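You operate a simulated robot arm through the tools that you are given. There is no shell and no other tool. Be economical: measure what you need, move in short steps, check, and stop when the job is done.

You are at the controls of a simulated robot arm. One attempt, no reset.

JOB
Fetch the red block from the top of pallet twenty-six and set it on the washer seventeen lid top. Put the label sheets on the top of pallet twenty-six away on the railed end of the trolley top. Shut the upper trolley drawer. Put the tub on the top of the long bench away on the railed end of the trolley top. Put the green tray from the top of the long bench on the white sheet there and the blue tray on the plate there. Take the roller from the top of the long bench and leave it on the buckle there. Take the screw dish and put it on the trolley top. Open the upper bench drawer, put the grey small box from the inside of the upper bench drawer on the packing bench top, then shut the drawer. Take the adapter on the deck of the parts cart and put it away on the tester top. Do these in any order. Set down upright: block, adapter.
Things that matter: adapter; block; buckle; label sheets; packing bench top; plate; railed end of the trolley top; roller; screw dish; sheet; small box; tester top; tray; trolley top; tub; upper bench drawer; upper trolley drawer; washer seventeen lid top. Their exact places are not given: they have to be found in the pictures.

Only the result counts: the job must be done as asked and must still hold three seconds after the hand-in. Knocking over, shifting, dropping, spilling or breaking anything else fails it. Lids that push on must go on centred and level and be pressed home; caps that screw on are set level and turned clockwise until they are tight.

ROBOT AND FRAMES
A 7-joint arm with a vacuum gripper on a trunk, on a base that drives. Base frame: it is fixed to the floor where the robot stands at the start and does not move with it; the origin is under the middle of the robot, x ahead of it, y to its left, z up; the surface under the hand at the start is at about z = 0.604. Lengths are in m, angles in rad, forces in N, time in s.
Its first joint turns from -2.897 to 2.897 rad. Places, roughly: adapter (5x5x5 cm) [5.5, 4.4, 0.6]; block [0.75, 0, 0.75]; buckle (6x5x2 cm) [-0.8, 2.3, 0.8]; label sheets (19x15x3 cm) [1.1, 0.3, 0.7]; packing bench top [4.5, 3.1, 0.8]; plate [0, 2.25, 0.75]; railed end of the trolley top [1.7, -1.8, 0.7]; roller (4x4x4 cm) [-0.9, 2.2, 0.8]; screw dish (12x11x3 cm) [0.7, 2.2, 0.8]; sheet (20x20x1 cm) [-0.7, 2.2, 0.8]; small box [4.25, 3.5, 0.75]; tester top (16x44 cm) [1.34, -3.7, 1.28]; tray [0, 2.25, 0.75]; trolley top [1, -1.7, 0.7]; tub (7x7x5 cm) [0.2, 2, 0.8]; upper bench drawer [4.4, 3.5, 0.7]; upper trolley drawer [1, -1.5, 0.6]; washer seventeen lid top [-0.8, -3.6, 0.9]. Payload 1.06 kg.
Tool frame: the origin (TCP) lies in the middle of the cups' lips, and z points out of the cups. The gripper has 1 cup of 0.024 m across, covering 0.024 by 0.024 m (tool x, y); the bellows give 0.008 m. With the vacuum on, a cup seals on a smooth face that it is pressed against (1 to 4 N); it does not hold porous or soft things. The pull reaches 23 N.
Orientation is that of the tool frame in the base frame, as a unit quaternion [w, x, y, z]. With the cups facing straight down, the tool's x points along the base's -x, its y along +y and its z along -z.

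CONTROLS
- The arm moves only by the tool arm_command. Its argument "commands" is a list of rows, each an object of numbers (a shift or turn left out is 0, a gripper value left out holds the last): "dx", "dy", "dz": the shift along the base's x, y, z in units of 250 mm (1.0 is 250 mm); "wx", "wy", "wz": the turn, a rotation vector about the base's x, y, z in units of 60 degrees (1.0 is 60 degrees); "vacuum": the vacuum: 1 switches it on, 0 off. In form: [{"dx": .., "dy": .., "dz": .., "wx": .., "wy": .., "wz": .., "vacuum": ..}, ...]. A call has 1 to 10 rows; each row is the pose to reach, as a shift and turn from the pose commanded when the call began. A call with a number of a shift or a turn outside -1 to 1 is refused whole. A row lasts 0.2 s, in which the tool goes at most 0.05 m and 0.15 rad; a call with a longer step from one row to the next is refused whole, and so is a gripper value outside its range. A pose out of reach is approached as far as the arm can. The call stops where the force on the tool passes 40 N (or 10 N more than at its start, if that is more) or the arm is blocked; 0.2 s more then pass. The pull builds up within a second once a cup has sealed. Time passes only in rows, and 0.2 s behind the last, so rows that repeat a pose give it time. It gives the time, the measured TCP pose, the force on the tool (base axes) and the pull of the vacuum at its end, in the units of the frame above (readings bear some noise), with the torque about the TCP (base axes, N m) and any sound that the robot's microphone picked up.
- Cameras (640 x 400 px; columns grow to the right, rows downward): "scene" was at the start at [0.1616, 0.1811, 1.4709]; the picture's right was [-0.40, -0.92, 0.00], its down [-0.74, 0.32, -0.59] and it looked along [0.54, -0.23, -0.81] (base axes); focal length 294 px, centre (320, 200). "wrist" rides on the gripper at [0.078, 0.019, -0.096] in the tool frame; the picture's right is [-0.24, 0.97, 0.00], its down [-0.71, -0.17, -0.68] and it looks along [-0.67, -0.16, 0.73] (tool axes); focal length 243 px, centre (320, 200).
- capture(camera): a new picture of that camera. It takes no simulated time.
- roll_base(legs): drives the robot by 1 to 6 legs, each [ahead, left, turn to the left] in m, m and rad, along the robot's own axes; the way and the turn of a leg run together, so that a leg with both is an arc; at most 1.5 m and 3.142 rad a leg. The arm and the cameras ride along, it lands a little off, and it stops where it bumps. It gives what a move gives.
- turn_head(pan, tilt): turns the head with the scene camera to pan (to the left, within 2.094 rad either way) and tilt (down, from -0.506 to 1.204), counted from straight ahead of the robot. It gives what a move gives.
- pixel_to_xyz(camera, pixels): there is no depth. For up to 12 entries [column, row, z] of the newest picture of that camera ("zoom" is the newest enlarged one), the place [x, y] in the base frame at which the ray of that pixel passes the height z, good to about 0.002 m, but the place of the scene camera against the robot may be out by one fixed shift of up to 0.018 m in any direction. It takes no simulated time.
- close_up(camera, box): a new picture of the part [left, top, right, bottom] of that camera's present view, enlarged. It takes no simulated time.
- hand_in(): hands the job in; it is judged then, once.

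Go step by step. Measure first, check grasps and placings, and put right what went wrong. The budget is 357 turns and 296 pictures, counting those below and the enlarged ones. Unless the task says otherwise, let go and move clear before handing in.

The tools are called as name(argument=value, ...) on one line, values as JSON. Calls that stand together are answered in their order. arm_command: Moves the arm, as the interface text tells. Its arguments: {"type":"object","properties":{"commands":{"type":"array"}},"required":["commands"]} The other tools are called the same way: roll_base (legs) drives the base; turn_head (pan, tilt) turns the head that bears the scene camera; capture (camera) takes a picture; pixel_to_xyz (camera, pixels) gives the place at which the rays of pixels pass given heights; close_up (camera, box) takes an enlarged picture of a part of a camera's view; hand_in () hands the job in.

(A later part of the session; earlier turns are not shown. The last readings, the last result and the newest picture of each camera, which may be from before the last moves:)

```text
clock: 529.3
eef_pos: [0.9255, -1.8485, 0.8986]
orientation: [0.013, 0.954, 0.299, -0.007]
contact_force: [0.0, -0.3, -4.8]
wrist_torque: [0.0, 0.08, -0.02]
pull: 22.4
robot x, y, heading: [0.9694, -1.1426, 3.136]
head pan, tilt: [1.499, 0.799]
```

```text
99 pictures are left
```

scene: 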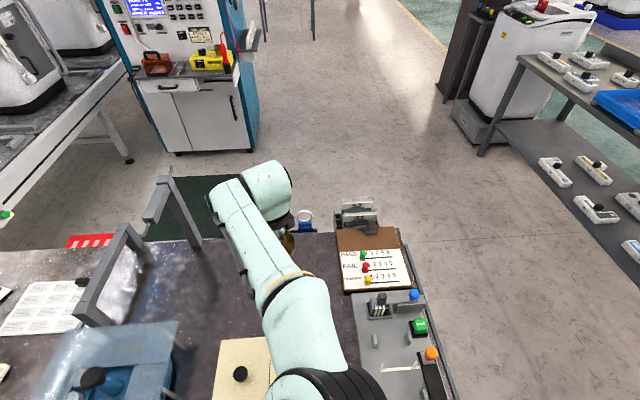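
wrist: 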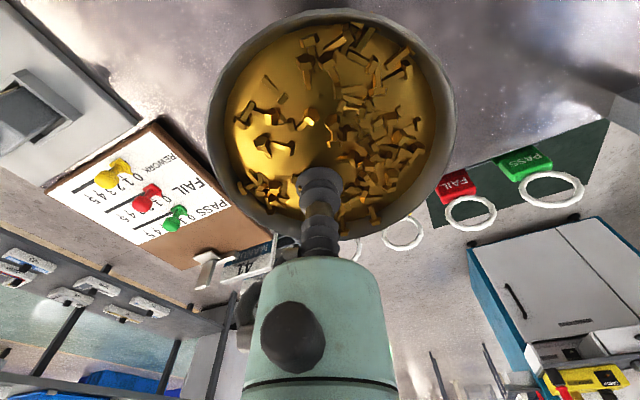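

Now it follows. I level the tool, shift to x 0.975, and lower.

arm_command(commands=[{"dx": 0.06, "wx": 0.028, "wy": -0.005}, {"dx": 0.14, "wx": 0.028, "wy": -0.005}, {"dx": 0.2, "wx": 0.028, "wy": -0.005}, {"dx": 0.2, "dz": -0.08, "wx": 0.028, "wy": -0.005}, {"dx": 0.2, "dz": -0.18, "wx": 0.028, "wy": -0.005}, {"dx": 0.2, "dz": -0.28, "wx": 0.028, "wy": -0.005}, {"dx": 0.2, "dz": -0.38, "wx": 0.028, "wy": -0.005}, {"dx": 0.2, "dz": -0.46, "wx": 0.028, "wy": -0.005}, {"dx": 0.2, "dz": -0.52, "wx": 0.028, "wy": -0.005}, {"dx": 0.2, "dz": -0.52, "wx": 0.028, "wy": -0.005}])

capture(camera="wrist")

capture(camera="scene")

```text
clock: 531.5
eef_pos: [0.9773, -1.8088, 0.7751]
orientation: [-0.001, 0.952, 0.306, -0.002]
contact_force: [-0.4, -0.2, -3.6]
wrist_torque: [-0.03, 0.18, -0.02]
pull: 22.7
out of reach, approached as far as the arm can: row 1, 2, 3, 4, 5, 6, 7, 8, 9, 10
robot x, y, heading: [0.9724, -1.1423, 3.142]
head pan, tilt: [1.499, 0.799]
```

```text
98 pictures are left
```

wrist: 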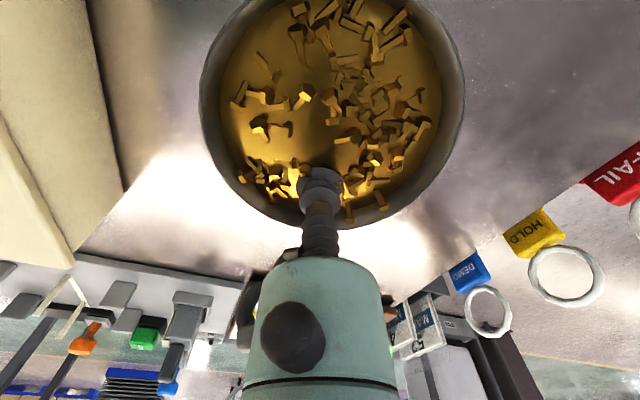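

```text
97 pictures are left
```

scene: 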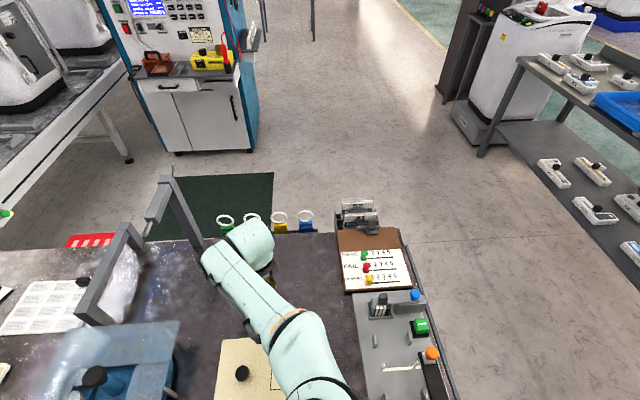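

Position (0.977, −1.81) is fine: clear of the KIT box and the rear edge. I continue down gently.

arm_command(commands=[{"dz": -0.03}, {"dz": -0.06}, {"dz": -0.09}, {"dz": -0.11}, {"dz": -0.11}])

```text
clock: 532.7
eef_pos: [0.9781, -1.8023, 0.7525]
orientation: [-0.002, 0.951, 0.308, -0.003]
contact_force: [0.8, -0.8, -4.0]
wrist_torque: [-0.03, 0.15, 0.02]
pull: 22.5
out of reach, approached as far as the arm can: row 3, 4, 5
robot x, y, heading: [0.9682, -1.1447, 3.142]
head pan, tilt: [1.499, 0.799]
```

arm_command(commands=[{"dz": -0.03}, {"dz": -0.05}, {"dz": -0.065}, {"dz": -0.065}])

capture(camera="wrist")

```text
clock: 533.7
eef_pos: [0.9772, -1.7985, 0.7377]
orientation: [0.001, 0.952, 0.308, -0.004]
contact_force: [-4.1, -2.7, 15.4]
wrist_torque: [0.02, -0.25, -0.02]
pull: 22.4
out of reach, approached as far as the arm can: row 2, 3, 4
robot x, y, heading: [0.9682, -1.1438, 3.137]
head pan, tilt: [1.499, 0.799]
```

```text
96 pictures are left
```

wrist: 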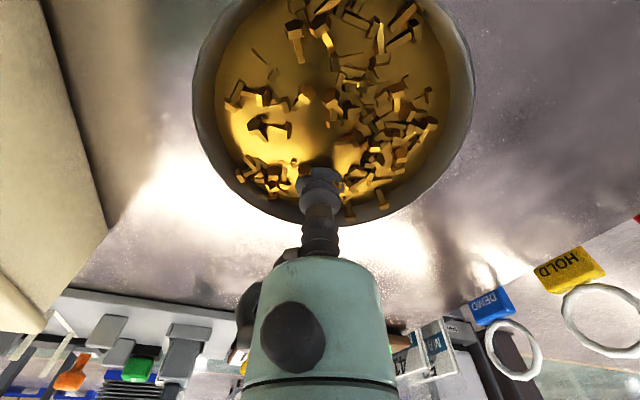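

Contact. I release with the hand held still, then lift straight up.

arm_command(commands=[{"dz": 0.0, "vacuum": 0}, {"dz": 0.0}, {"dz": 0.0}, {"dz": 0.01}, {"dz": 0.03}, {"dz": 0.07}, {"dz": 0.14}, {"dz": 0.24}, {"dz": 0.38}, {"dz": 0.5}])

capture(camera="wrist")

```text
clock: 535.9
eef_pos: [0.9768, -1.7993, 0.8625]
orientation: [-0.001, 0.951, 0.308, -0.004]
contact_force: [-0.1, -0.2, -1.0]
wrist_torque: [-0.01, 0.03, 0.02]
pull: 0.1
robot x, y, heading: [0.9721, -1.1444, 3.143]
head pan, tilt: [1.499, 0.799]
```

```text
95 pictures are left
```

wrist: 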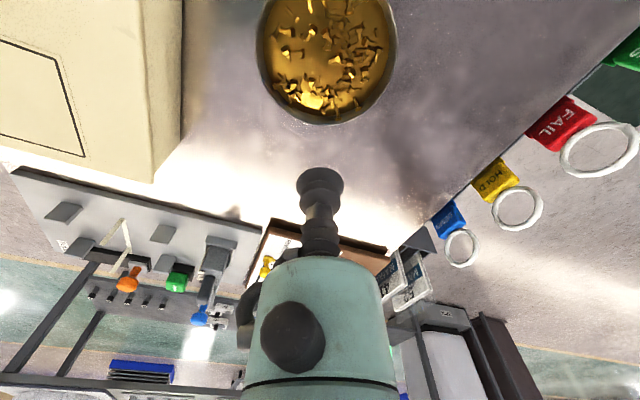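

The dish sits on the trolley top. I raise and swing the arm back to the front for driving.

arm_command(commands=[{"dz": 0.18}, {"dz": 0.36}, {"dz": 0.54}, {"dz": 0.72}, {"dx": -0.1, "dz": 0.86, "wz": -0.1}, {"dx": -0.24, "dy": 0.06, "dz": 0.92, "wz": -0.2}, {"dx": -0.4, "dy": 0.12, "dz": 0.92, "wz": -0.3}, {"dx": -0.55, "dy": 0.2, "dz": 0.92, "wz": -0.4}, {"dx": -0.7, "dy": 0.3, "dz": 0.92, "wz": -0.5}, {"dx": -0.84, "dy": 0.42, "dz": 0.92, "wz": -0.6}])

arm_command(commands=[{"dx": -0.1, "dy": 0.14}, {"dx": -0.2, "dy": 0.28}, {"dx": -0.3, "dy": 0.42}, {"dx": -0.4, "dy": 0.56}, {"dx": -0.48, "dy": 0.72}, {"dx": -0.54, "dy": 0.88}, {"dx": -0.6, "dy": 1.0}, {"dx": -0.6, "dy": 1.0}])

arm_command(commands=[{"dx": -0.1, "dy": 0.14}, {"dx": -0.2, "dy": 0.28}, {"dx": -0.25, "dy": 0.42}, {"dx": -0.3, "dy": 0.56}, {"dx": -0.3, "dy": 0.72}, {"dx": -0.3, "dy": 0.85}, {"dx": -0.3, "dy": 0.85}])

```text
clock: 538.1
eef_pos: [0.7706, -1.6954, 1.0911]
orientation: [-0.002, 1.0, -0.001, -0.002]
contact_force: [0.5, 0.5, -0.3]
wrist_torque: [-0.02, 0.01, 0.01]
pull: 0.0
robot x, y, heading: [0.9733, -1.1417, 3.141]
head pan, tilt: [1.499, 0.799]
```

```text
clock: 539.9
eef_pos: [0.6159, -1.4418, 1.093]
orientation: [-0.002, 1.0, 0.0, -0.002]
contact_force: [0.3, -0.3, -0.3]
wrist_torque: [0.0, -0.04, -0.01]
pull: 0.1
robot x, y, heading: [0.9733, -1.1455, 3.141]
head pan, tilt: [1.499, 0.799]
```

```text
clock: 541.7
eef_pos: [0.5776, -1.2654, 1.0911]
orientation: [-0.002, 0.994, 0.107, -0.002]
contact_force: [-0.5, -0.6, -0.3]
wrist_torque: [-0.04, -0.03, -0.01]
pull: 0.1
out of reach, approached as far as the arm can: row 4, 5
robot x, y, heading: [0.9696, -1.1436, 3.14]
head pan, tilt: [1.499, 0.799]
stopped in row 7: the arm was blocked; the commanded pose is now the measured one
```

roll_base(legs=[[0.5, -0.1, 0], [0.52, 0, 0], [0, -1.05, 0], [0, -1.07, 0], [-0.78, 0, 0], [-0.78, 0, 0]])

roll_base(legs=[[0, -0.8, 0]])

turn_head(pan=-1.9, tilt=0.35)

capture(camera="scene")

```text
clock: 565.1
eef_pos: [1.0894, 0.9852, 1.0924]
orientation: [-0.002, 0.992, 0.125, -0.002]
contact_force: [-1.2, 0.5, -0.3]
wrist_torque: [-0.02, -0.01, -0.01]
pull: 0.1
robot x, y, heading: [1.4784, 1.1259, -3.102]
head pan, tilt: [1.499, 0.799]
```

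```text
clock: 568.9
eef_pos: [1.0643, 1.7216, 1.0937]
orientation: [0.002, 0.991, 0.131, -0.004]
contact_force: [3.7, -5.6, -1.5]
wrist_torque: [0.46, 0.26, 0.12]
pull: 0.1
robot x, y, heading: [1.4532, 1.8652, -3.105]
head pan, tilt: [1.499, 0.799]
stopped in leg 1: the force on the tool passed its limit at 90 N (the readings are from after the stop); the commanded pose is now the measured one
```

```text
clock: 571.7
eef_pos: [1.0647, 1.7224, 1.0927]
orientation: [0.006, 0.992, 0.129, 0.001]
contact_force: [18.6, -30.3, 4.4]
wrist_torque: [2.67, 1.81, 0.77]
pull: 0.1
robot x, y, heading: [1.452, 1.8659, -3.106]
head pan, tilt: [-1.901, 0.351]
```

```text
94 pictures are left
```

scene: 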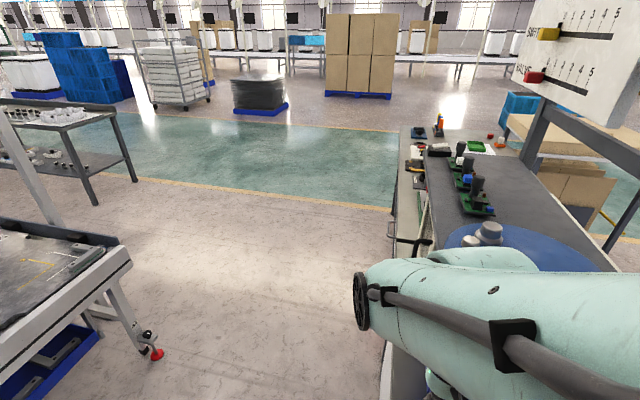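

The tool touched the cabinet corner during that slide (I had not folded it enough). I back off −y immediately.

roll_base(legs=[[0, 0.12, 0]])

capture(camera="scene")

capture(camera="wrist")

```text
clock: 573.0
eef_pos: [1.0673, 1.6012, 1.0928]
orientation: [0.007, 0.992, 0.127, 0.001]
contact_force: [0.1, 0.3, -0.1]
wrist_torque: [-0.02, 0.0, -0.01]
pull: 0.0
robot x, y, heading: [1.454, 1.743, -3.108]
head pan, tilt: [-1.901, 0.351]
```

```text
93 pictures are left
```

scene: 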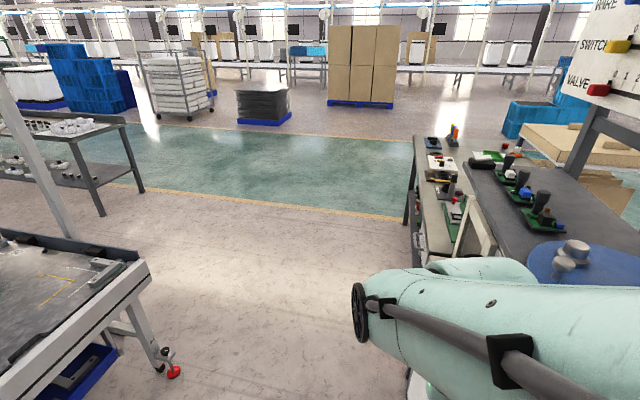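

```text
92 pictures are left
```

wrist: 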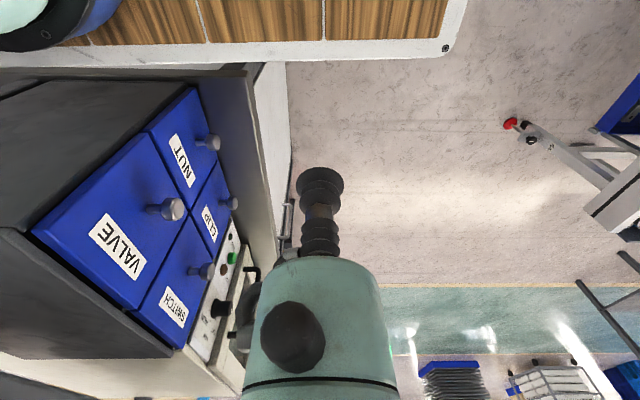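

I check the blue drawer unit's corners against its earlier position (front-right corner was ≈ (1.02, 1.78)).

pixel_to_xyz(camera="wrist", pixels=[[190, 90, 0.82], [33, 235, 1.07], [33, 235, 1.1], [33, 235, 1.04], [250, 75, 0.82], [187, 350, 1.07]])

pixel_to_xyz(camera="scene", pixels=[[320, 200, 0.0], [320, 200, 1.0]])

```text
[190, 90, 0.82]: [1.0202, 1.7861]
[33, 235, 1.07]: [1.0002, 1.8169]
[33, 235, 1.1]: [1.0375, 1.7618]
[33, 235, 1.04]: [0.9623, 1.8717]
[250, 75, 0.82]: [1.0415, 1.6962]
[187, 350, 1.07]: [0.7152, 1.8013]
```

```text
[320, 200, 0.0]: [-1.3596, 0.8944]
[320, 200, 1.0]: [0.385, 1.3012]
```

The unit appears unmoved. The head's view direction looks inconsistent, so I fold the arm in front (more +x) and set the head anew.

turn_head(pan=-1.2, tilt=0.4)

capture(camera="scene")

```text
clock: 574.1
eef_pos: [1.0669, 1.6016, 1.0928]
orientation: [0.009, 0.992, 0.125, 0.003]
contact_force: [-0.4, 0.6, 0.3]
wrist_torque: [-0.02, 0.02, 0.01]
pull: 0.1
robot x, y, heading: [1.4538, 1.7456, -3.105]
head pan, tilt: [-1.201, 0.4]
```

```text
91 pictures are left
```

scene: 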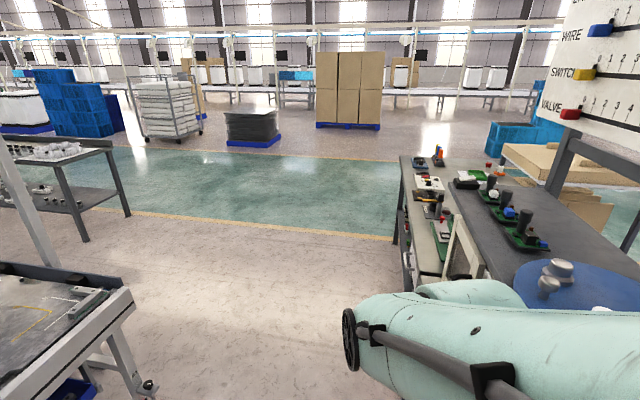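

The elbow is pressing against the head, so panning is blocked. I move to open floor and open up the arm.

roll_base(legs=[[0, 0.55, -0.03]])

arm_command(commands=[{"dx": -0.14, "dy": 0.04}, {"dx": -0.28, "dy": 0.08}, {"dx": -0.42, "dy": 0.14}, {"dx": -0.56, "dy": 0.22}, {"dx": -0.7, "dy": 0.3}, {"dx": -0.84, "dy": 0.4}, {"dx": -0.96, "dy": 0.5}, {"dx": -1.0, "dy": 0.56}, {"dx": -1.0, "dy": 0.56}])

capture(camera="scene")

```text
clock: 577.2
eef_pos: [1.072, 1.0732, 1.0928]
orientation: [0.009, 0.994, 0.108, 0.002]
contact_force: [0.3, 0.8, -0.1]
wrist_torque: [0.04, 0.04, 0.03]
pull: 0.1
robot x, y, heading: [1.4628, 1.1986, 3.14]
head pan, tilt: [-1.201, 0.4]
```

```text
clock: 579.2
eef_pos: [0.8215, 1.2156, 1.0942]
orientation: [0.009, 0.994, 0.108, 0.004]
contact_force: [-1.0, -0.6, -0.4]
wrist_torque: [0.01, 0.03, -0.01]
pull: 0.2
robot x, y, heading: [1.4637, 1.2011, 3.142]
head pan, tilt: [-1.201, 0.4]
```

```text
90 pictures are left
```

scene: 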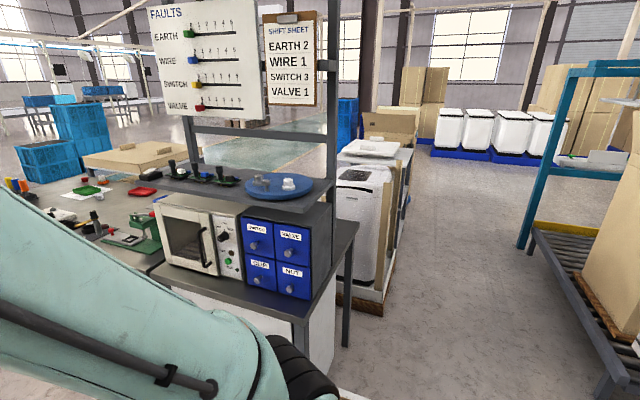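

The head pans freely again, and the cabinet items look undisturbed. I turn to face +y (north) and drive up the lane.

roll_base(legs=[[0, 0.1, 0], [0, 0, -0.8], [0, 0, -0.77], [1.0, -0.03, 0], [1.0, 0, 0]])

turn_head(pan=-0.7, tilt=0.3)

capture(camera="scene")

```text
clock: 594.1
eef_pos: [1.4763, 3.7549, 1.0938]
orientation: [0.008, 0.786, -0.619, -0.004]
contact_force: [0.0, 0.0, 0.9]
wrist_torque: [0.0, 0.02, -0.01]
pull: 0.1
robot x, y, heading: [1.4742, 3.1123, 1.59]
head pan, tilt: [-1.201, 0.4]
```

```text
clock: 595.0
eef_pos: [1.4759, 3.7541, 1.094]
orientation: [0.009, 0.786, -0.618, -0.005]
contact_force: [-0.2, 0.1, -0.1]
wrist_torque: [0.01, 0.01, -0.03]
pull: 0.1
robot x, y, heading: [1.4735, 3.111, 1.587]
head pan, tilt: [-0.7, 0.3]
```

```text
89 pictures are left
```

scene: 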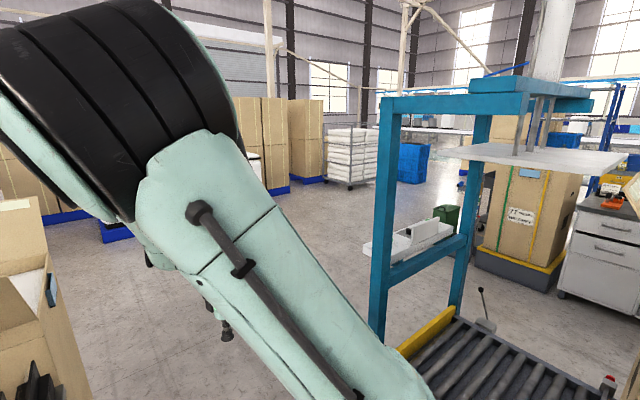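

pixel_to_xyz(camera="scene", pixels=[[378, 338, 0.0], [455, 305, 0.0], [475, 262, 0.0], [553, 292, 0.0], [560, 295, 0.0], [430, 180, 0.0], [350, 185, 0.0], [290, 190, 0.0]])

turn_head(pan=-1.2, tilt=0.3)

capture(camera="scene")

```text
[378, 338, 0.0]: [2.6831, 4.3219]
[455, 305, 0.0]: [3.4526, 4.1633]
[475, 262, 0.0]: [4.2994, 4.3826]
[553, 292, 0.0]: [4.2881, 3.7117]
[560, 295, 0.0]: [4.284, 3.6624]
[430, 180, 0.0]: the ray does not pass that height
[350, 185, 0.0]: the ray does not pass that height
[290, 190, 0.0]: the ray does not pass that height
```

```text
clock: 595.9
eef_pos: [1.4752, 3.7545, 1.094]
orientation: [0.009, 0.786, -0.618, -0.004]
contact_force: [-0.4, 0.2, 0.1]
wrist_torque: [0.05, 0.0, 0.01]
pull: 0.0
robot x, y, heading: [1.475, 3.113, 1.587]
head pan, tilt: [-1.201, 0.3]
```

```text
88 pictures are left
```

scene: 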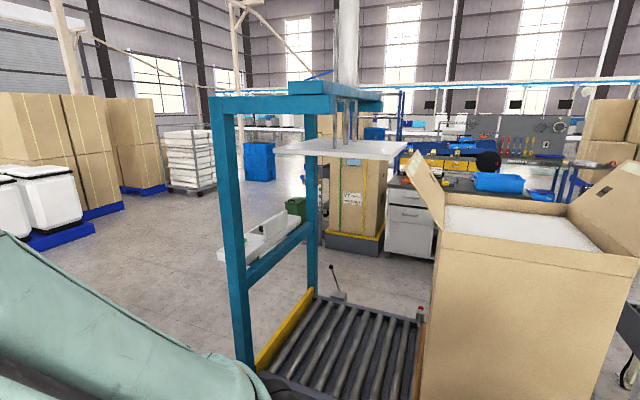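

Route: north past the teal frame (y ≈ 5.0), sideways east to x ≈ 3.85, then south between frame and carton to the packing bench's drawers.

roll_base(legs=[[0.95, 0, -0.016], [0.95, 0, 0], [0, -1.2, 0], [0, -1.2, 0]])

turn_head(pan=-1.9, tilt=0.4)

capture(camera="scene")

```text
clock: 616.7
eef_pos: [3.8399, 5.6876, 1.0949]
orientation: [0.009, 0.789, -0.615, -0.004]
contact_force: [0.4, -0.3, -0.1]
wrist_torque: [-0.01, -0.01, -0.01]
pull: 0.1
robot x, y, heading: [3.8467, 5.0432, 1.6]
head pan, tilt: [-1.201, 0.3]
```

```text
clock: 617.8
eef_pos: [3.8394, 5.6874, 1.0942]
orientation: [0.009, 0.789, -0.614, -0.005]
contact_force: [-0.8, -0.7, 0.7]
wrist_torque: [-0.03, -0.02, 0.0]
pull: 0.1
robot x, y, heading: [3.8456, 5.0475, 1.603]
head pan, tilt: [-1.901, 0.4]
```

```text
87 pictures are left
```

scene: 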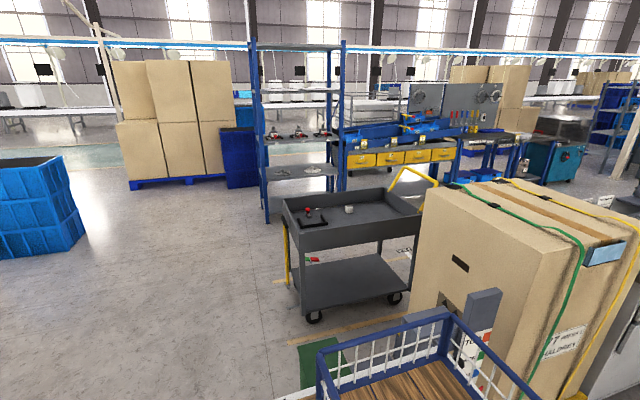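

I see the parts cart with the adapter (348,208). First the drawer: I drive south between frame and carton.

roll_base(legs=[[-0.7, 0, -0.03], [-0.75, 0, 0]])

turn_head(pan=-1.5, tilt=0.6)

capture(camera="scene")

```text
clock: 625.4
eef_pos: [3.8734, 4.2141, 1.094]
orientation: [0.008, 0.778, -0.628, -0.005]
contact_force: [0.1, 0.2, -0.4]
wrist_torque: [0.02, -0.02, -0.03]
pull: 0.0
robot x, y, heading: [3.8574, 3.5712, 1.569]
head pan, tilt: [-1.901, 0.4]
```

```text
clock: 626.3
eef_pos: [3.8725, 4.2144, 1.0936]
orientation: [0.008, 0.779, -0.627, -0.004]
contact_force: [0.4, -0.4, -0.3]
wrist_torque: [-0.01, -0.04, 0.01]
pull: 0.1
robot x, y, heading: [3.858, 3.5732, 1.57]
head pan, tilt: [-1.499, 0.6]
```

```text
86 pictures are left
```

scene: 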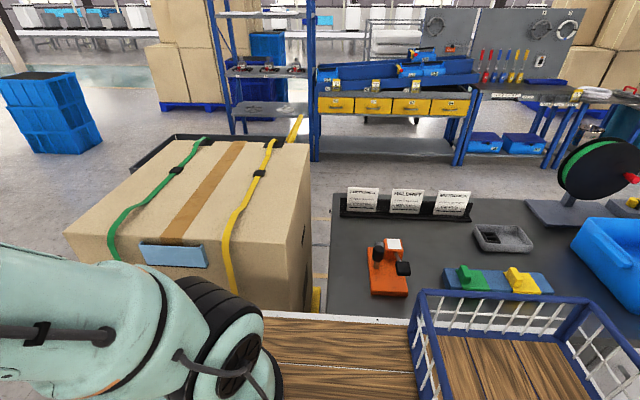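

I need to pull the drawer toward −x, so I should stand north of it facing south. I go back north, turn about, and come down to y ≈ 4.15.

roll_base(legs=[[1.4, 0, 0.0], [0, 0, 1.571], [0, 0, 1.571], [0.8, 0, 0]])

turn_head(pan=0.4, tilt=0.7)

capture(camera="scene")

```text
clock: 644.8
eef_pos: [3.808, 3.5296, 1.0935]
orientation: [0.005, 0.635, 0.772, 0.009]
contact_force: [-0.2, -0.3, -0.3]
wrist_torque: [0.0, 0.0, 0.01]
pull: 0.2
robot x, y, heading: [3.8372, 4.171, -1.592]
head pan, tilt: [-1.499, 0.6]
```

```text
clock: 646.7
eef_pos: [3.8079, 3.5301, 1.094]
orientation: [0.004, 0.636, 0.772, 0.008]
contact_force: [0.7, -0.2, -0.6]
wrist_torque: [-0.04, 0.0, 0.0]
pull: 0.0
robot x, y, heading: [3.8372, 4.1687, -1.594]
head pan, tilt: [0.4, 0.7]
```

```text
85 pictures are left
```

scene: 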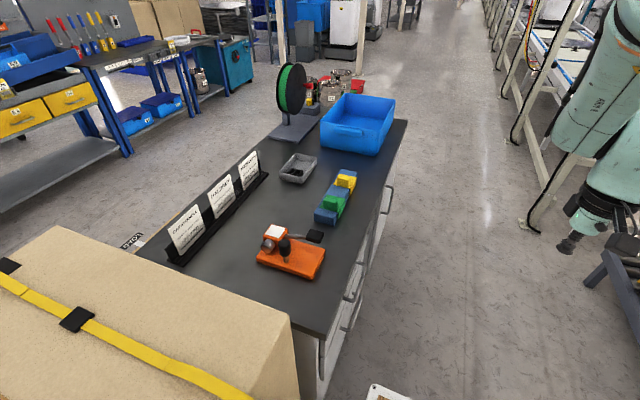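

close_up(camera="scene", box=[280, 170, 420, 400])

```text
1.74 times, centred on (350, 285) of scene
```

zoom: 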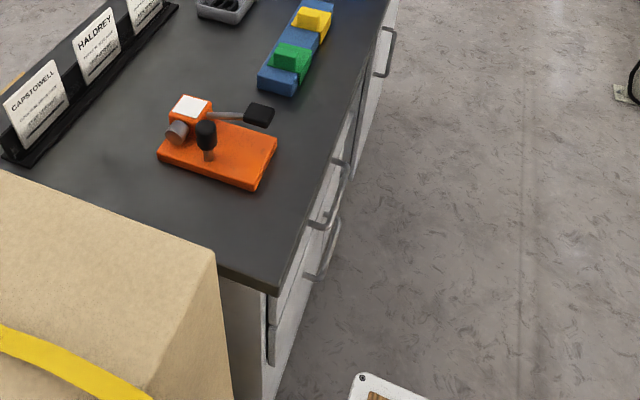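

pixel_to_xyz(camera="zoom", pixels=[[277, 292, 0.8], [277, 292, 0.75], [392, 10, 0.78], [310, 225, 0.65], [350, 168, 0.65], [325, 215, 0.65], [358, 105, 0.78], [180, 150, 0.8], [270, 140, 0.8]])

turn_head(pan=0.9, tilt=0.9)

close_up(camera="scene", box=[220, 40, 640, 400])

```text
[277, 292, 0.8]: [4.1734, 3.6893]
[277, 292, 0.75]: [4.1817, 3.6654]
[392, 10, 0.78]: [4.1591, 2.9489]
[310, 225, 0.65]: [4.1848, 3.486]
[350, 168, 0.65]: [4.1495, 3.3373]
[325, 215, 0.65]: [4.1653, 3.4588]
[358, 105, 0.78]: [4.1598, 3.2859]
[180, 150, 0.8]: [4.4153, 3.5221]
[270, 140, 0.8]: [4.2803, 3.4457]
```

```text
clock: 647.6
eef_pos: [3.8082, 3.5308, 1.0946]
orientation: [0.005, 0.636, 0.772, 0.009]
contact_force: [0.6, 0.0, -0.5]
wrist_torque: [0.02, 0.0, -0.01]
pull: 0.0
robot x, y, heading: [3.8392, 4.1706, -1.592]
head pan, tilt: [0.901, 0.901]
```

```text
1.11 times, centred on (430, 220) of scene
```

zoom: 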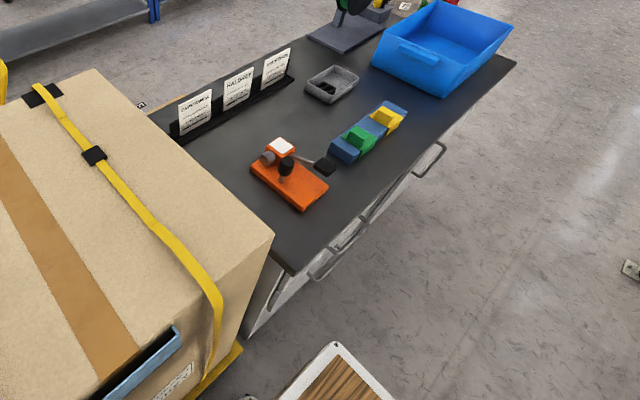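

The upper drawer's bar handle spans y ≈ 3.35–3.50 on the west face (x ≈ 4.2). I will seal the cup on the face beside the handle with the tool horizontal (+x). First I bring the tool over and start tilting.

arm_command(commands=[{"dx": 0.05, "dy": 0.02, "dz": -0.05, "wz": -0.1}, {"dx": 0.12, "dy": 0.06, "dz": -0.12, "wz": -0.18}, {"dx": 0.12, "dy": 0.1, "dz": -0.24, "wz": -0.18}, {"dx": 0.12, "dy": 0.14, "dz": -0.4, "wz": -0.18}, {"dx": 0.12, "dy": 0.16, "dz": -0.56, "wz": -0.18}, {"dx": 0.12, "dy": 0.16, "dz": -0.6, "wz": -0.18}])

arm_command(commands=[{"wy": -0.12}, {"wy": -0.24}, {"wy": -0.36}, {"wy": -0.48}, {"wy": -0.6}, {"wy": -0.72}, {"wy": -0.84}, {"wy": -0.96}, {"wy": -0.96}])

arm_command(commands=[{"wy": -0.12}, {"wy": -0.24}, {"wy": -0.36}, {"wy": -0.48}, {"wy": -0.54}, {"wy": -0.54}])

capture(camera="wrist")

```text
clock: 649.0
eef_pos: [3.8387, 3.5699, 0.9441]
orientation: [0.005, 0.704, 0.71, 0.008]
contact_force: [-0.3, -0.4, 0.0]
wrist_torque: [0.03, 0.02, -0.02]
pull: 0.0
robot x, y, heading: [3.8346, 4.1754, -1.594]
head pan, tilt: [0.901, 0.901]
```

```text
clock: 651.0
eef_pos: [3.8384, 3.5705, 0.9446]
orientation: [0.346, 0.614, 0.618, 0.347]
contact_force: [0.0, 0.2, -0.9]
wrist_torque: [-0.03, 0.02, -0.01]
pull: 0.0
robot x, y, heading: [3.8331, 4.175, -1.593]
head pan, tilt: [0.901, 0.901]
```

```text
clock: 652.4
eef_pos: [3.8613, 3.569, 0.9561]
orientation: [0.477, 0.52, 0.525, 0.476]
contact_force: [0.3, -0.8, 0.1]
wrist_torque: [0.03, -0.02, -0.04]
pull: 0.1
out of reach, approached as far as the arm can: row 4, 5, 6
robot x, y, heading: [3.8365, 4.1754, -1.594]
head pan, tilt: [0.901, 0.901]
```

```text
82 pictures are left
```

wrist: 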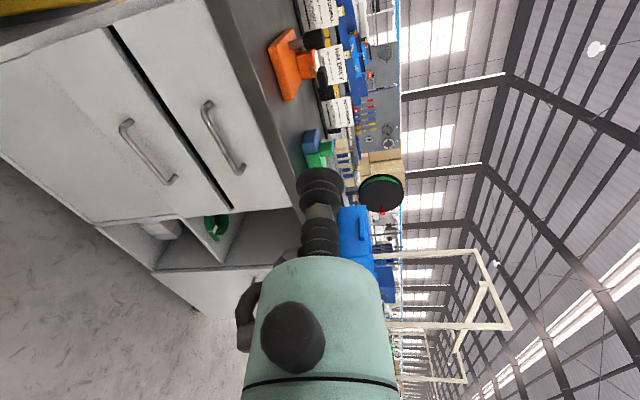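

The wrist view (rotated) shows upper drawer with handle at (225,140) and the lower at (147,150). I find heights by intersecting rays.

pixel_to_xyz(camera="wrist", pixels=[[206, 104, 0.66], [206, 104, 0.7], [240, 170, 0.66], [240, 170, 0.7], [290, 205, 0.76], [290, 205, 0.74], [233, 210, 0.6], [233, 210, 0.64], [110, 28, 0.6], [110, 28, 0.62], [205, 0, 0.74], [190, 60, 0.66]])

```text
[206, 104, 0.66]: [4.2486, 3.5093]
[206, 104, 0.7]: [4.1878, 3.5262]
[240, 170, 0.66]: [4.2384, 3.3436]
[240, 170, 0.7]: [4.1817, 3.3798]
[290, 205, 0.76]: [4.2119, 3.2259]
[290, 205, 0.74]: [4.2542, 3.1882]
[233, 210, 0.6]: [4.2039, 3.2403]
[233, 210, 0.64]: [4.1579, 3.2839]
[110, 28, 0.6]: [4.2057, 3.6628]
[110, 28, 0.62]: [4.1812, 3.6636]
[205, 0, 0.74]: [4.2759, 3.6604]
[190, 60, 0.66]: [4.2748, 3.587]
```

Drawer face: x ≈ 4.205, y 3.235–3.66, z 0.60–0.765; handle y 3.37–3.52 at z ≈ 0.71. I aim the cup at (4.205, 3.59, 0.68).

arm_command(commands=[{"dx": 0.08, "dy": 0.02, "dz": -0.14}, {"dx": 0.16, "dy": 0.04, "dz": -0.28}, {"dx": 0.24, "dy": 0.06, "dz": -0.42}, {"dx": 0.32, "dy": 0.08, "dz": -0.56}, {"dx": 0.4, "dy": 0.08, "dz": -0.7}, {"dx": 0.48, "dy": 0.08, "dz": -0.84}, {"dx": 0.54, "dy": 0.08, "dz": -0.98}, {"dx": 0.54, "dy": 0.08, "dz": -0.98}])

capture(camera="wrist")

```text
clock: 654.2
eef_pos: [4.0209, 3.5347, 0.827]
orientation: [0.469, 0.526, 0.532, 0.47]
contact_force: [0.3, -0.1, 0.3]
wrist_torque: [0.03, 0.01, 0.02]
pull: 0.1
out of reach, approached as far as the arm can: row 1, 2, 3, 4, 5, 6, 7, 8
robot x, y, heading: [3.8372, 4.1721, -1.593]
head pan, tilt: [0.901, 0.901]
```

```text
81 pictures are left
```

wrist: 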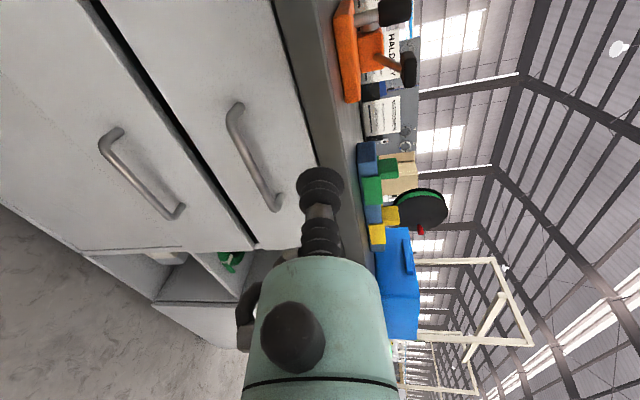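

The arm can't take this orientation lower with the present roll. Roll about the approach axis is free, so I rise a little and roll the tool −60° about x to find a better wrist posture.

arm_command(commands=[{"dz": 0.1, "wx": -0.1}, {"dz": 0.2, "wx": -0.2}, {"dz": 0.3, "wx": -0.3}, {"dz": 0.4, "wx": -0.4}, {"dz": 0.4, "wx": -0.5}, {"dz": 0.4, "wx": -0.6}, {"dz": 0.4, "wx": -0.7}, {"dz": 0.4, "wx": -0.8}, {"dz": 0.4, "wx": -0.9}, {"dz": 0.4, "wx": -1.0}])

capture(camera="scene")

```text
clock: 656.4
eef_pos: [4.0211, 3.5357, 0.933]
orientation: [0.669, 0.212, 0.697, 0.15]
contact_force: [0.3, 0.3, 0.3]
wrist_torque: [0.03, -0.02, 0.01]
pull: 0.1
out of reach, approached as far as the arm can: row 1, 10
robot x, y, heading: [3.8363, 4.1719, -1.597]
head pan, tilt: [0.901, 0.901]
```

```text
80 pictures are left
```

scene: 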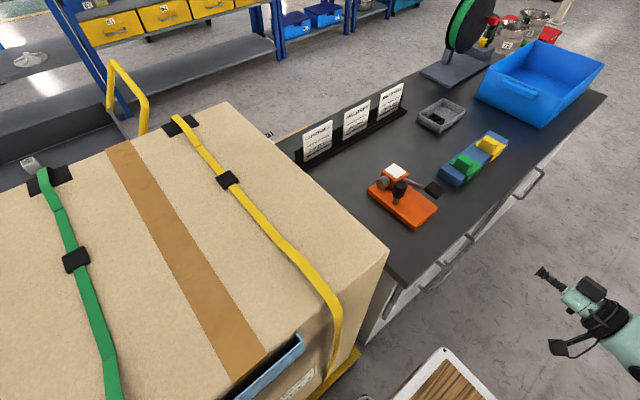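

That works. I complete the roll while descending toward z 0.75.

arm_command(commands=[{"wx": -0.1, "dz": -0.06}, {"wx": -0.2, "dz": -0.14}, {"wx": -0.3, "dz": -0.24}, {"wx": -0.4, "dz": -0.36}, {"wx": -0.5, "dz": -0.48}, {"wx": -0.5, "dz": -0.62}, {"wx": -0.5, "dz": -0.76}, {"wx": -0.5, "dz": -0.76}])

```text
clock: 658.2
eef_pos: [4.0567, 3.4786, 0.8382]
orientation: [0.7, 0.031, 0.713, -0.035]
contact_force: [0.0, 0.0, 0.0]
wrist_torque: [-0.06, 0.01, 0.0]
pull: 0.0
out of reach, approached as far as the arm can: row 1, 2, 3, 4, 5, 6, 7, 8
robot x, y, heading: [3.8397, 4.1719, -1.597]
head pan, tilt: [0.901, 0.901]
```

It drifts outward (south), so the base is too close. I back the base 0.12 m and try again.

roll_base(legs=[[-0.12, 0, 0.02]])

arm_command(commands=[{"dz": -0.04, "dy": -0.05}, {"dz": -0.1, "dy": -0.1}, {"dz": -0.2, "dy": -0.1}, {"dz": -0.3, "dy": -0.1}, {"dz": -0.4, "dy": -0.1}, {"dz": -0.5, "dy": -0.1}, {"dz": -0.5, "dy": -0.1}])

capture(camera="scene")

```text
clock: 659.4
eef_pos: [4.0737, 3.6054, 0.838]
orientation: [0.701, 0.024, 0.713, -0.028]
contact_force: [0.1, 0.5, -0.8]
wrist_torque: [-0.01, 0.03, 0.01]
pull: 0.1
robot x, y, heading: [3.8354, 4.2923, -1.577]
head pan, tilt: [0.901, 0.901]
```

```text
clock: 661.0
eef_pos: [4.0754, 3.5798, 0.8374]
orientation: [0.7, 0.023, 0.713, -0.027]
contact_force: [0.3, -0.3, 0.2]
wrist_torque: [0.0, -0.03, -0.01]
pull: 0.0
out of reach, approached as far as the arm can: row 1, 2, 3, 4, 5, 6, 7
robot x, y, heading: [3.8346, 4.2934, -1.578]
head pan, tilt: [0.901, 0.901]
```

```text
79 pictures are left
```

scene: 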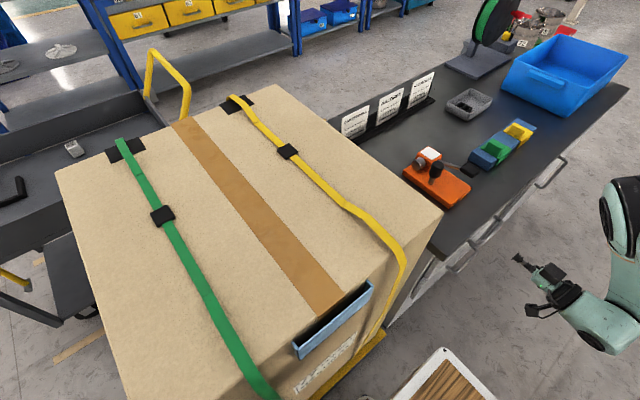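

z stays stuck at 0.837 in this posture. I check the free lane to the west at the drawer's height, for an approach from the west instead.

turn_head(pan=-0.1, tilt=0.6)

capture(camera="scene")

```text
clock: 662.3
eef_pos: [4.0752, 3.5785, 0.8365]
orientation: [0.701, 0.024, 0.712, -0.028]
contact_force: [-0.1, 0.7, -0.9]
wrist_torque: [-0.02, 0.04, -0.03]
pull: 0.1
robot x, y, heading: [3.8431, 4.2924, -1.577]
head pan, tilt: [-0.099, 0.6]
```

```text
78 pictures are left
```

scene: 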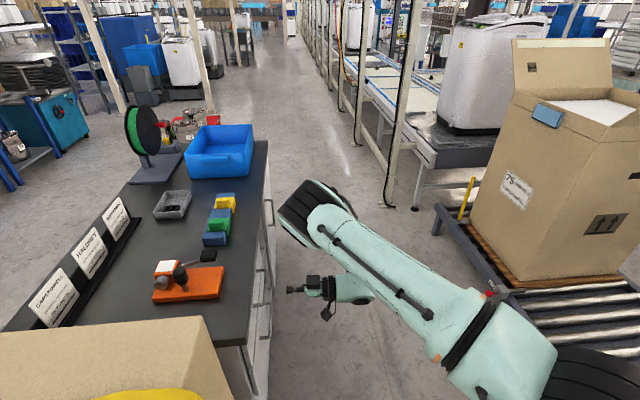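

The wrist itself cannot go below ≈ 0.8, but with the tool rolled so its offset points up the cup can be lower. The face reaches z 0.765, so z ≈ 0.735 should do. I roll the tool by +180° about x.

arm_command(commands=[{"dz": 0.1, "wx": 0.1}, {"dz": 0.2, "wx": 0.2}, {"dz": 0.3, "wx": 0.3}, {"dz": 0.4, "wx": 0.4}, {"dz": 0.4, "wx": 0.52}, {"dz": 0.4, "wx": 0.64}, {"dz": 0.4, "wx": 0.76}, {"dz": 0.4, "wx": 0.88}, {"dz": 0.4, "wx": 1.0}, {"dz": 0.4, "wx": 1.0}])

arm_command(commands=[{"wx": 0.12}, {"wx": 0.24}, {"wx": 0.36}, {"wx": 0.48}, {"wx": 0.6}, {"wx": 0.72}, {"wx": 0.84}, {"wx": 0.96}, {"wx": 1.0}])

arm_command(commands=[{"wx": 0.12}, {"wx": 0.24}, {"wx": 0.36}, {"wx": 0.48}, {"wx": 0.6}, {"wx": 0.72}, {"wx": 0.84}, {"wx": 0.9}])

```text
clock: 664.5
eef_pos: [4.0796, 3.5809, 0.9353]
orientation: [0.595, 0.371, 0.631, 0.333]
contact_force: [-0.5, 0.7, 0.2]
wrist_torque: [-0.01, -0.01, -0.02]
pull: 0.1
robot x, y, heading: [3.8386, 4.2924, -1.577]
head pan, tilt: [-0.099, 0.6]
```

```text
clock: 666.5
eef_pos: [4.081, 3.5816, 0.9364]
orientation: [0.33, 0.619, 0.379, 0.603]
contact_force: [-0.2, 0.2, -1.1]
wrist_torque: [-0.02, 0.0, -0.01]
pull: 0.1
robot x, y, heading: [3.8383, 4.2938, -1.576]
head pan, tilt: [-0.099, 0.6]
```

```text
clock: 668.3
eef_pos: [4.0789, 3.5809, 0.9365]
orientation: [0.012, 0.701, 0.065, 0.71]
contact_force: [0.1, 0.3, 1.1]
wrist_torque: [0.0, 0.03, 0.02]
pull: 0.0
robot x, y, heading: [3.8338, 4.2922, -1.579]
head pan, tilt: [-0.099, 0.6]
```

The roll worked fully. Now I descend to z ≈ 0.735.

arm_command(commands=[{"dz": -0.14, "wz": -0.03}, {"dz": -0.28, "wz": -0.07}, {"dz": -0.42, "wz": -0.07}, {"dz": -0.56, "wz": -0.07}, {"dz": -0.7, "wz": -0.07}, {"dz": -0.8, "dy": 0.02, "wz": -0.07}, {"dz": -0.8, "dy": 0.04, "wz": -0.07}])

capture(camera="wrist")

```text
clock: 669.9
eef_pos: [4.0852, 3.5903, 0.8423]
orientation: [0.039, 0.704, 0.039, 0.708]
contact_force: [-0.1, 0.8, -0.7]
wrist_torque: [-0.02, -0.02, -0.02]
pull: 0.2
out of reach, approached as far as the arm can: row 3, 4, 5, 6, 7
robot x, y, heading: [3.8369, 4.2926, -1.571]
head pan, tilt: [-0.099, 0.6]
```

```text
77 pictures are left
```

wrist: 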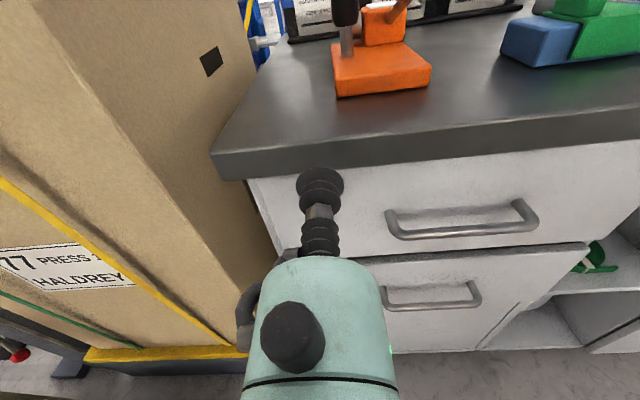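

Limit is still ~0.84 horizontally. I pitch the cup 15° downward and see how low it can go.

arm_command(commands=[{"wy": 0.1}, {"wy": 0.2, "dz": -0.04}, {"wy": 0.25, "dz": -0.12}, {"wy": 0.25, "dz": -0.22}, {"wy": 0.25, "dz": -0.32}, {"wy": 0.25, "dz": -0.42}, {"wy": 0.25, "dz": -0.42}])

```text
clock: 671.5
eef_pos: [4.0873, 3.5921, 0.7936]
orientation: [0.034, 0.79, 0.043, 0.61]
contact_force: [0.1, 0.0, 0.7]
wrist_torque: [0.04, 0.01, 0.03]
pull: 0.1
out of reach, approached as far as the arm can: row 4, 5, 6, 7
robot x, y, heading: [3.8383, 4.2945, -1.57]
head pan, tilt: [-0.099, 0.6]
```

Better geometry would be a base further west. I measure the roller frame's east edge from the last scene picture.

pixel_to_xyz(camera="scene", pixels=[[437, 225, 0.3], [500, 297, 0.3], [480, 262, 0.3], [388, 207, 0.0], [437, 240, 0.0], [490, 385, 0.3]])

```text
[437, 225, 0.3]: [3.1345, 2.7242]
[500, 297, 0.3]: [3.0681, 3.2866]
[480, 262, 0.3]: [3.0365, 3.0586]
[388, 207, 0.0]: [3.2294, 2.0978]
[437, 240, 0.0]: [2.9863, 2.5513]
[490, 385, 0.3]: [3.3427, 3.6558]
```

The lane is 1.08 m wide (x 3.1–4.185), so a radial approach from the west is possible. I move south then west.

arm_command(commands=[{"dz": 0.1, "dx": -0.06}, {"dz": 0.2, "dx": -0.12}, {"dz": 0.2, "dx": -0.12}])

roll_base(legs=[[0.67, 0, 0.0], [0, -0.42, 0]])

```text
clock: 672.3
eef_pos: [4.0555, 3.5935, 0.845]
orientation: [0.034, 0.79, 0.043, 0.611]
contact_force: [0.5, -0.3, 0.1]
wrist_torque: [0.01, 0.0, 0.01]
pull: 0.0
robot x, y, heading: [3.8396, 4.2922, -1.579]
head pan, tilt: [-0.099, 0.6]
```

```text
clock: 678.1
eef_pos: [3.6405, 2.9304, 0.8452]
orientation: [0.032, 0.789, 0.046, 0.612]
contact_force: [-0.5, 0.2, -0.1]
wrist_torque: [0.02, 0.0, 0.0]
pull: 0.1
robot x, y, heading: [3.4202, 3.6292, -1.568]
head pan, tilt: [-0.099, 0.6]
```

arm_command(commands=[{"dx": 0.15, "dy": 0.03, "dz": 0.06}, {"dx": 0.3, "dy": 0.08, "dz": 0.12}, {"dx": 0.45, "dy": 0.14, "dz": 0.12}, {"dx": 0.6, "dy": 0.22, "dz": 0.12}, {"dx": 0.74, "dy": 0.32, "dz": 0.12}, {"dx": 0.87, "dy": 0.44, "dz": 0.12}, {"dx": 0.97, "dy": 0.58, "dz": 0.12}, {"dx": 1.0, "dy": 0.74, "dz": 0.12}, {"dx": 1.0, "dy": 0.9, "dz": 0.12}, {"dx": 1.0, "dy": 1.0, "dz": 0.12}])

arm_command(commands=[{"dx": 0.12, "dy": 0.12}, {"dx": 0.24, "dy": 0.25}, {"dx": 0.36, "dy": 0.38}, {"dx": 0.46, "dy": 0.52}, {"dx": 0.56, "dy": 0.66}, {"dx": 0.64, "dy": 0.82}, {"dx": 0.7, "dy": 0.98}, {"dx": 0.75, "dy": 1.0}, {"dx": 0.75, "dy": 1.0}])

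arm_command(commands=[{"dx": 0.06, "dy": 0.14}, {"dx": 0.1, "dy": 0.28}, {"dx": 0.12, "dy": 0.42}, {"dx": 0.12, "dy": 0.58}, {"dx": 0.12, "dy": 0.62}, {"dx": 0.12, "dy": 0.62, "dz": -0.15}, {"dx": 0.12, "dy": 0.62, "dz": -0.3}, {"dx": 0.12, "dy": 0.62, "dz": -0.45}, {"dx": 0.12, "dy": 0.62, "dz": -0.55}, {"dx": 0.12, "dy": 0.62, "dz": -0.55}])

capture(camera="wrist")

```text
clock: 680.4
eef_pos: [3.8905, 3.1823, 0.8752]
orientation: [0.032, 0.79, 0.047, 0.61]
contact_force: [-0.5, -0.8, -0.6]
wrist_torque: [0.02, 0.01, 0.01]
pull: 0.1
robot x, y, heading: [3.4194, 3.6302, -1.568]
head pan, tilt: [-0.099, 0.6]
```

```text
clock: 682.4
eef_pos: [4.0663, 3.3372, 0.9173]
orientation: [0.004, 0.803, 0.068, 0.592]
contact_force: [1.1, -0.6, 0.0]
wrist_torque: [-0.02, 0.0, -0.04]
pull: 0.1
out of reach, approached as far as the arm can: row 3, 4, 5, 6, 7, 8, 9
robot x, y, heading: [3.4212, 3.6286, -1.57]
head pan, tilt: [-0.099, 0.6]
```

```text
clock: 684.5
eef_pos: [4.0695, 3.345, 0.9178]
orientation: [0.001, 0.804, 0.07, 0.59]
contact_force: [-0.1, 0.0, 0.6]
wrist_torque: [-0.03, 0.02, 0.0]
pull: 0.0
out of reach, approached as far as the arm can: row 1, 2, 3, 4, 5, 6, 7, 8, 9, 10
robot x, y, heading: [3.422, 3.6304, -1.571]
head pan, tilt: [-0.099, 0.6]
```

```text
76 pictures are left
```

wrist: 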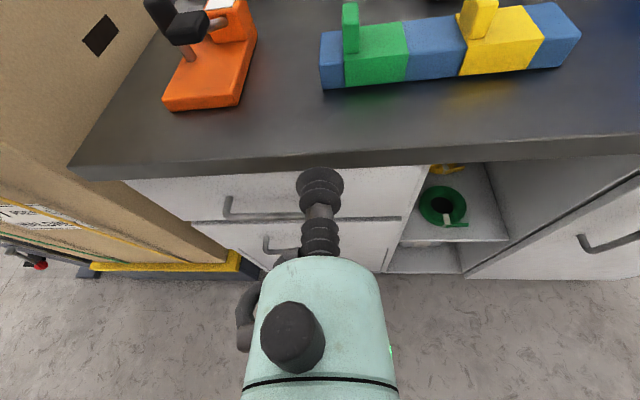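

For a radial approach the natural roll is with the camera below. I retreat slightly and roll back −180°.

arm_command(commands=[{"dx": -0.1, "dz": 0.05, "wx": -0.1}, {"dx": -0.2, "dz": 0.1, "wx": -0.2}, {"dx": -0.3, "dz": 0.15, "wx": -0.32}, {"dx": -0.4, "dz": 0.15, "wx": -0.44}, {"dx": -0.5, "dz": 0.15, "wx": -0.56}, {"dx": -0.5, "dz": 0.15, "wx": -0.68}, {"dx": -0.5, "dz": 0.15, "wx": -0.8}, {"dx": -0.5, "dz": 0.15, "wx": -0.92}, {"dx": -0.5, "dz": 0.15, "wx": -1.0}])

arm_command(commands=[{"wx": -0.12}, {"wx": -0.24}, {"wx": -0.36}, {"wx": -0.48}, {"wx": -0.6}, {"wx": -0.72}, {"wx": -0.84}, {"wx": -0.96}, {"wx": -1.0}])

arm_command(commands=[{"wx": -0.12}, {"wx": -0.24}, {"wx": -0.36}, {"wx": -0.48}, {"wx": -0.6}, {"wx": -0.72}, {"wx": -0.84}, {"wx": -0.96}, {"wx": -1.0}])

```text
clock: 686.5
eef_pos: [3.9288, 3.2457, 1.0111]
orientation: [0.365, 0.694, 0.383, 0.488]
contact_force: [0.1, 0.1, -0.4]
wrist_torque: [-0.01, 0.0, 0.01]
pull: 0.1
out of reach, approached as far as the arm can: row 1, 2, 3, 4, 5, 6, 7, 8, 9
robot x, y, heading: [3.4222, 3.6313, -1.571]
head pan, tilt: [-0.099, 0.6]
```

```text
clock: 688.5
eef_pos: [3.8891, 3.1649, 1.0599]
orientation: [0.646, 0.41, 0.594, 0.248]
contact_force: [0.4, -0.2, -1.0]
wrist_torque: [0.0, -0.02, -0.06]
pull: 0.0
out of reach, approached as far as the arm can: row 1, 2, 3, 4, 5, 6, 7, 8, 9
robot x, y, heading: [3.4236, 3.6291, -1.573]
head pan, tilt: [-0.099, 0.6]
```

```text
clock: 690.5
eef_pos: [3.8841, 3.158, 1.0724]
orientation: [0.762, 0.03, 0.642, -0.08]
contact_force: [-0.2, -0.4, -0.3]
wrist_torque: [-0.01, -0.02, -0.01]
pull: 0.1
out of reach, approached as far as the arm can: row 1, 2, 3, 4, 5, 6, 7, 8, 9
robot x, y, heading: [3.4191, 3.6313, -1.569]
head pan, tilt: [-0.099, 0.6]
```

Camera is below now, but the cup points ~10° up. I pitch it down and correct the yaw.

arm_command(commands=[{"wy": 0.1, "wz": 0.04}, {"wy": 0.2, "wz": 0.08}, {"wy": 0.3, "wz": 0.14}, {"wy": 0.4, "wz": 0.14}, {"wy": 0.47, "wz": 0.14}, {"wy": 0.47, "wz": 0.14, "dz": -0.1}, {"wy": 0.47, "wz": 0.14, "dz": -0.2}, {"wy": 0.47, "wz": 0.14, "dz": -0.2}])

capture(camera="scene")

```text
clock: 692.4
eef_pos: [3.8802, 3.1581, 1.0195]
orientation: [0.59, -0.035, 0.806, -0.031]
contact_force: [0.1, -0.1, -0.2]
wrist_torque: [0.01, 0.0, 0.04]
pull: 0.0
robot x, y, heading: [3.4199, 3.6297, -1.57]
head pan, tilt: [-0.099, 0.6]
```

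```text
75 pictures are left
```

scene: 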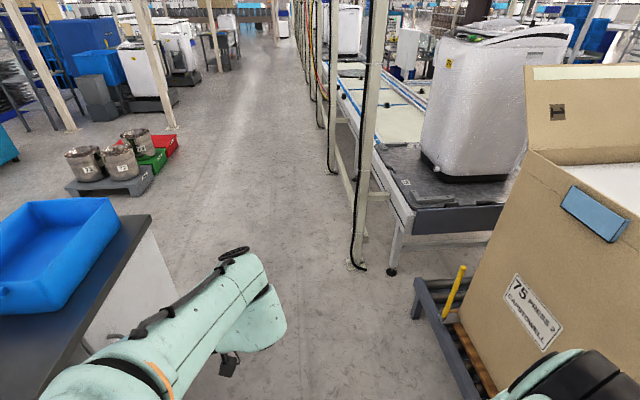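

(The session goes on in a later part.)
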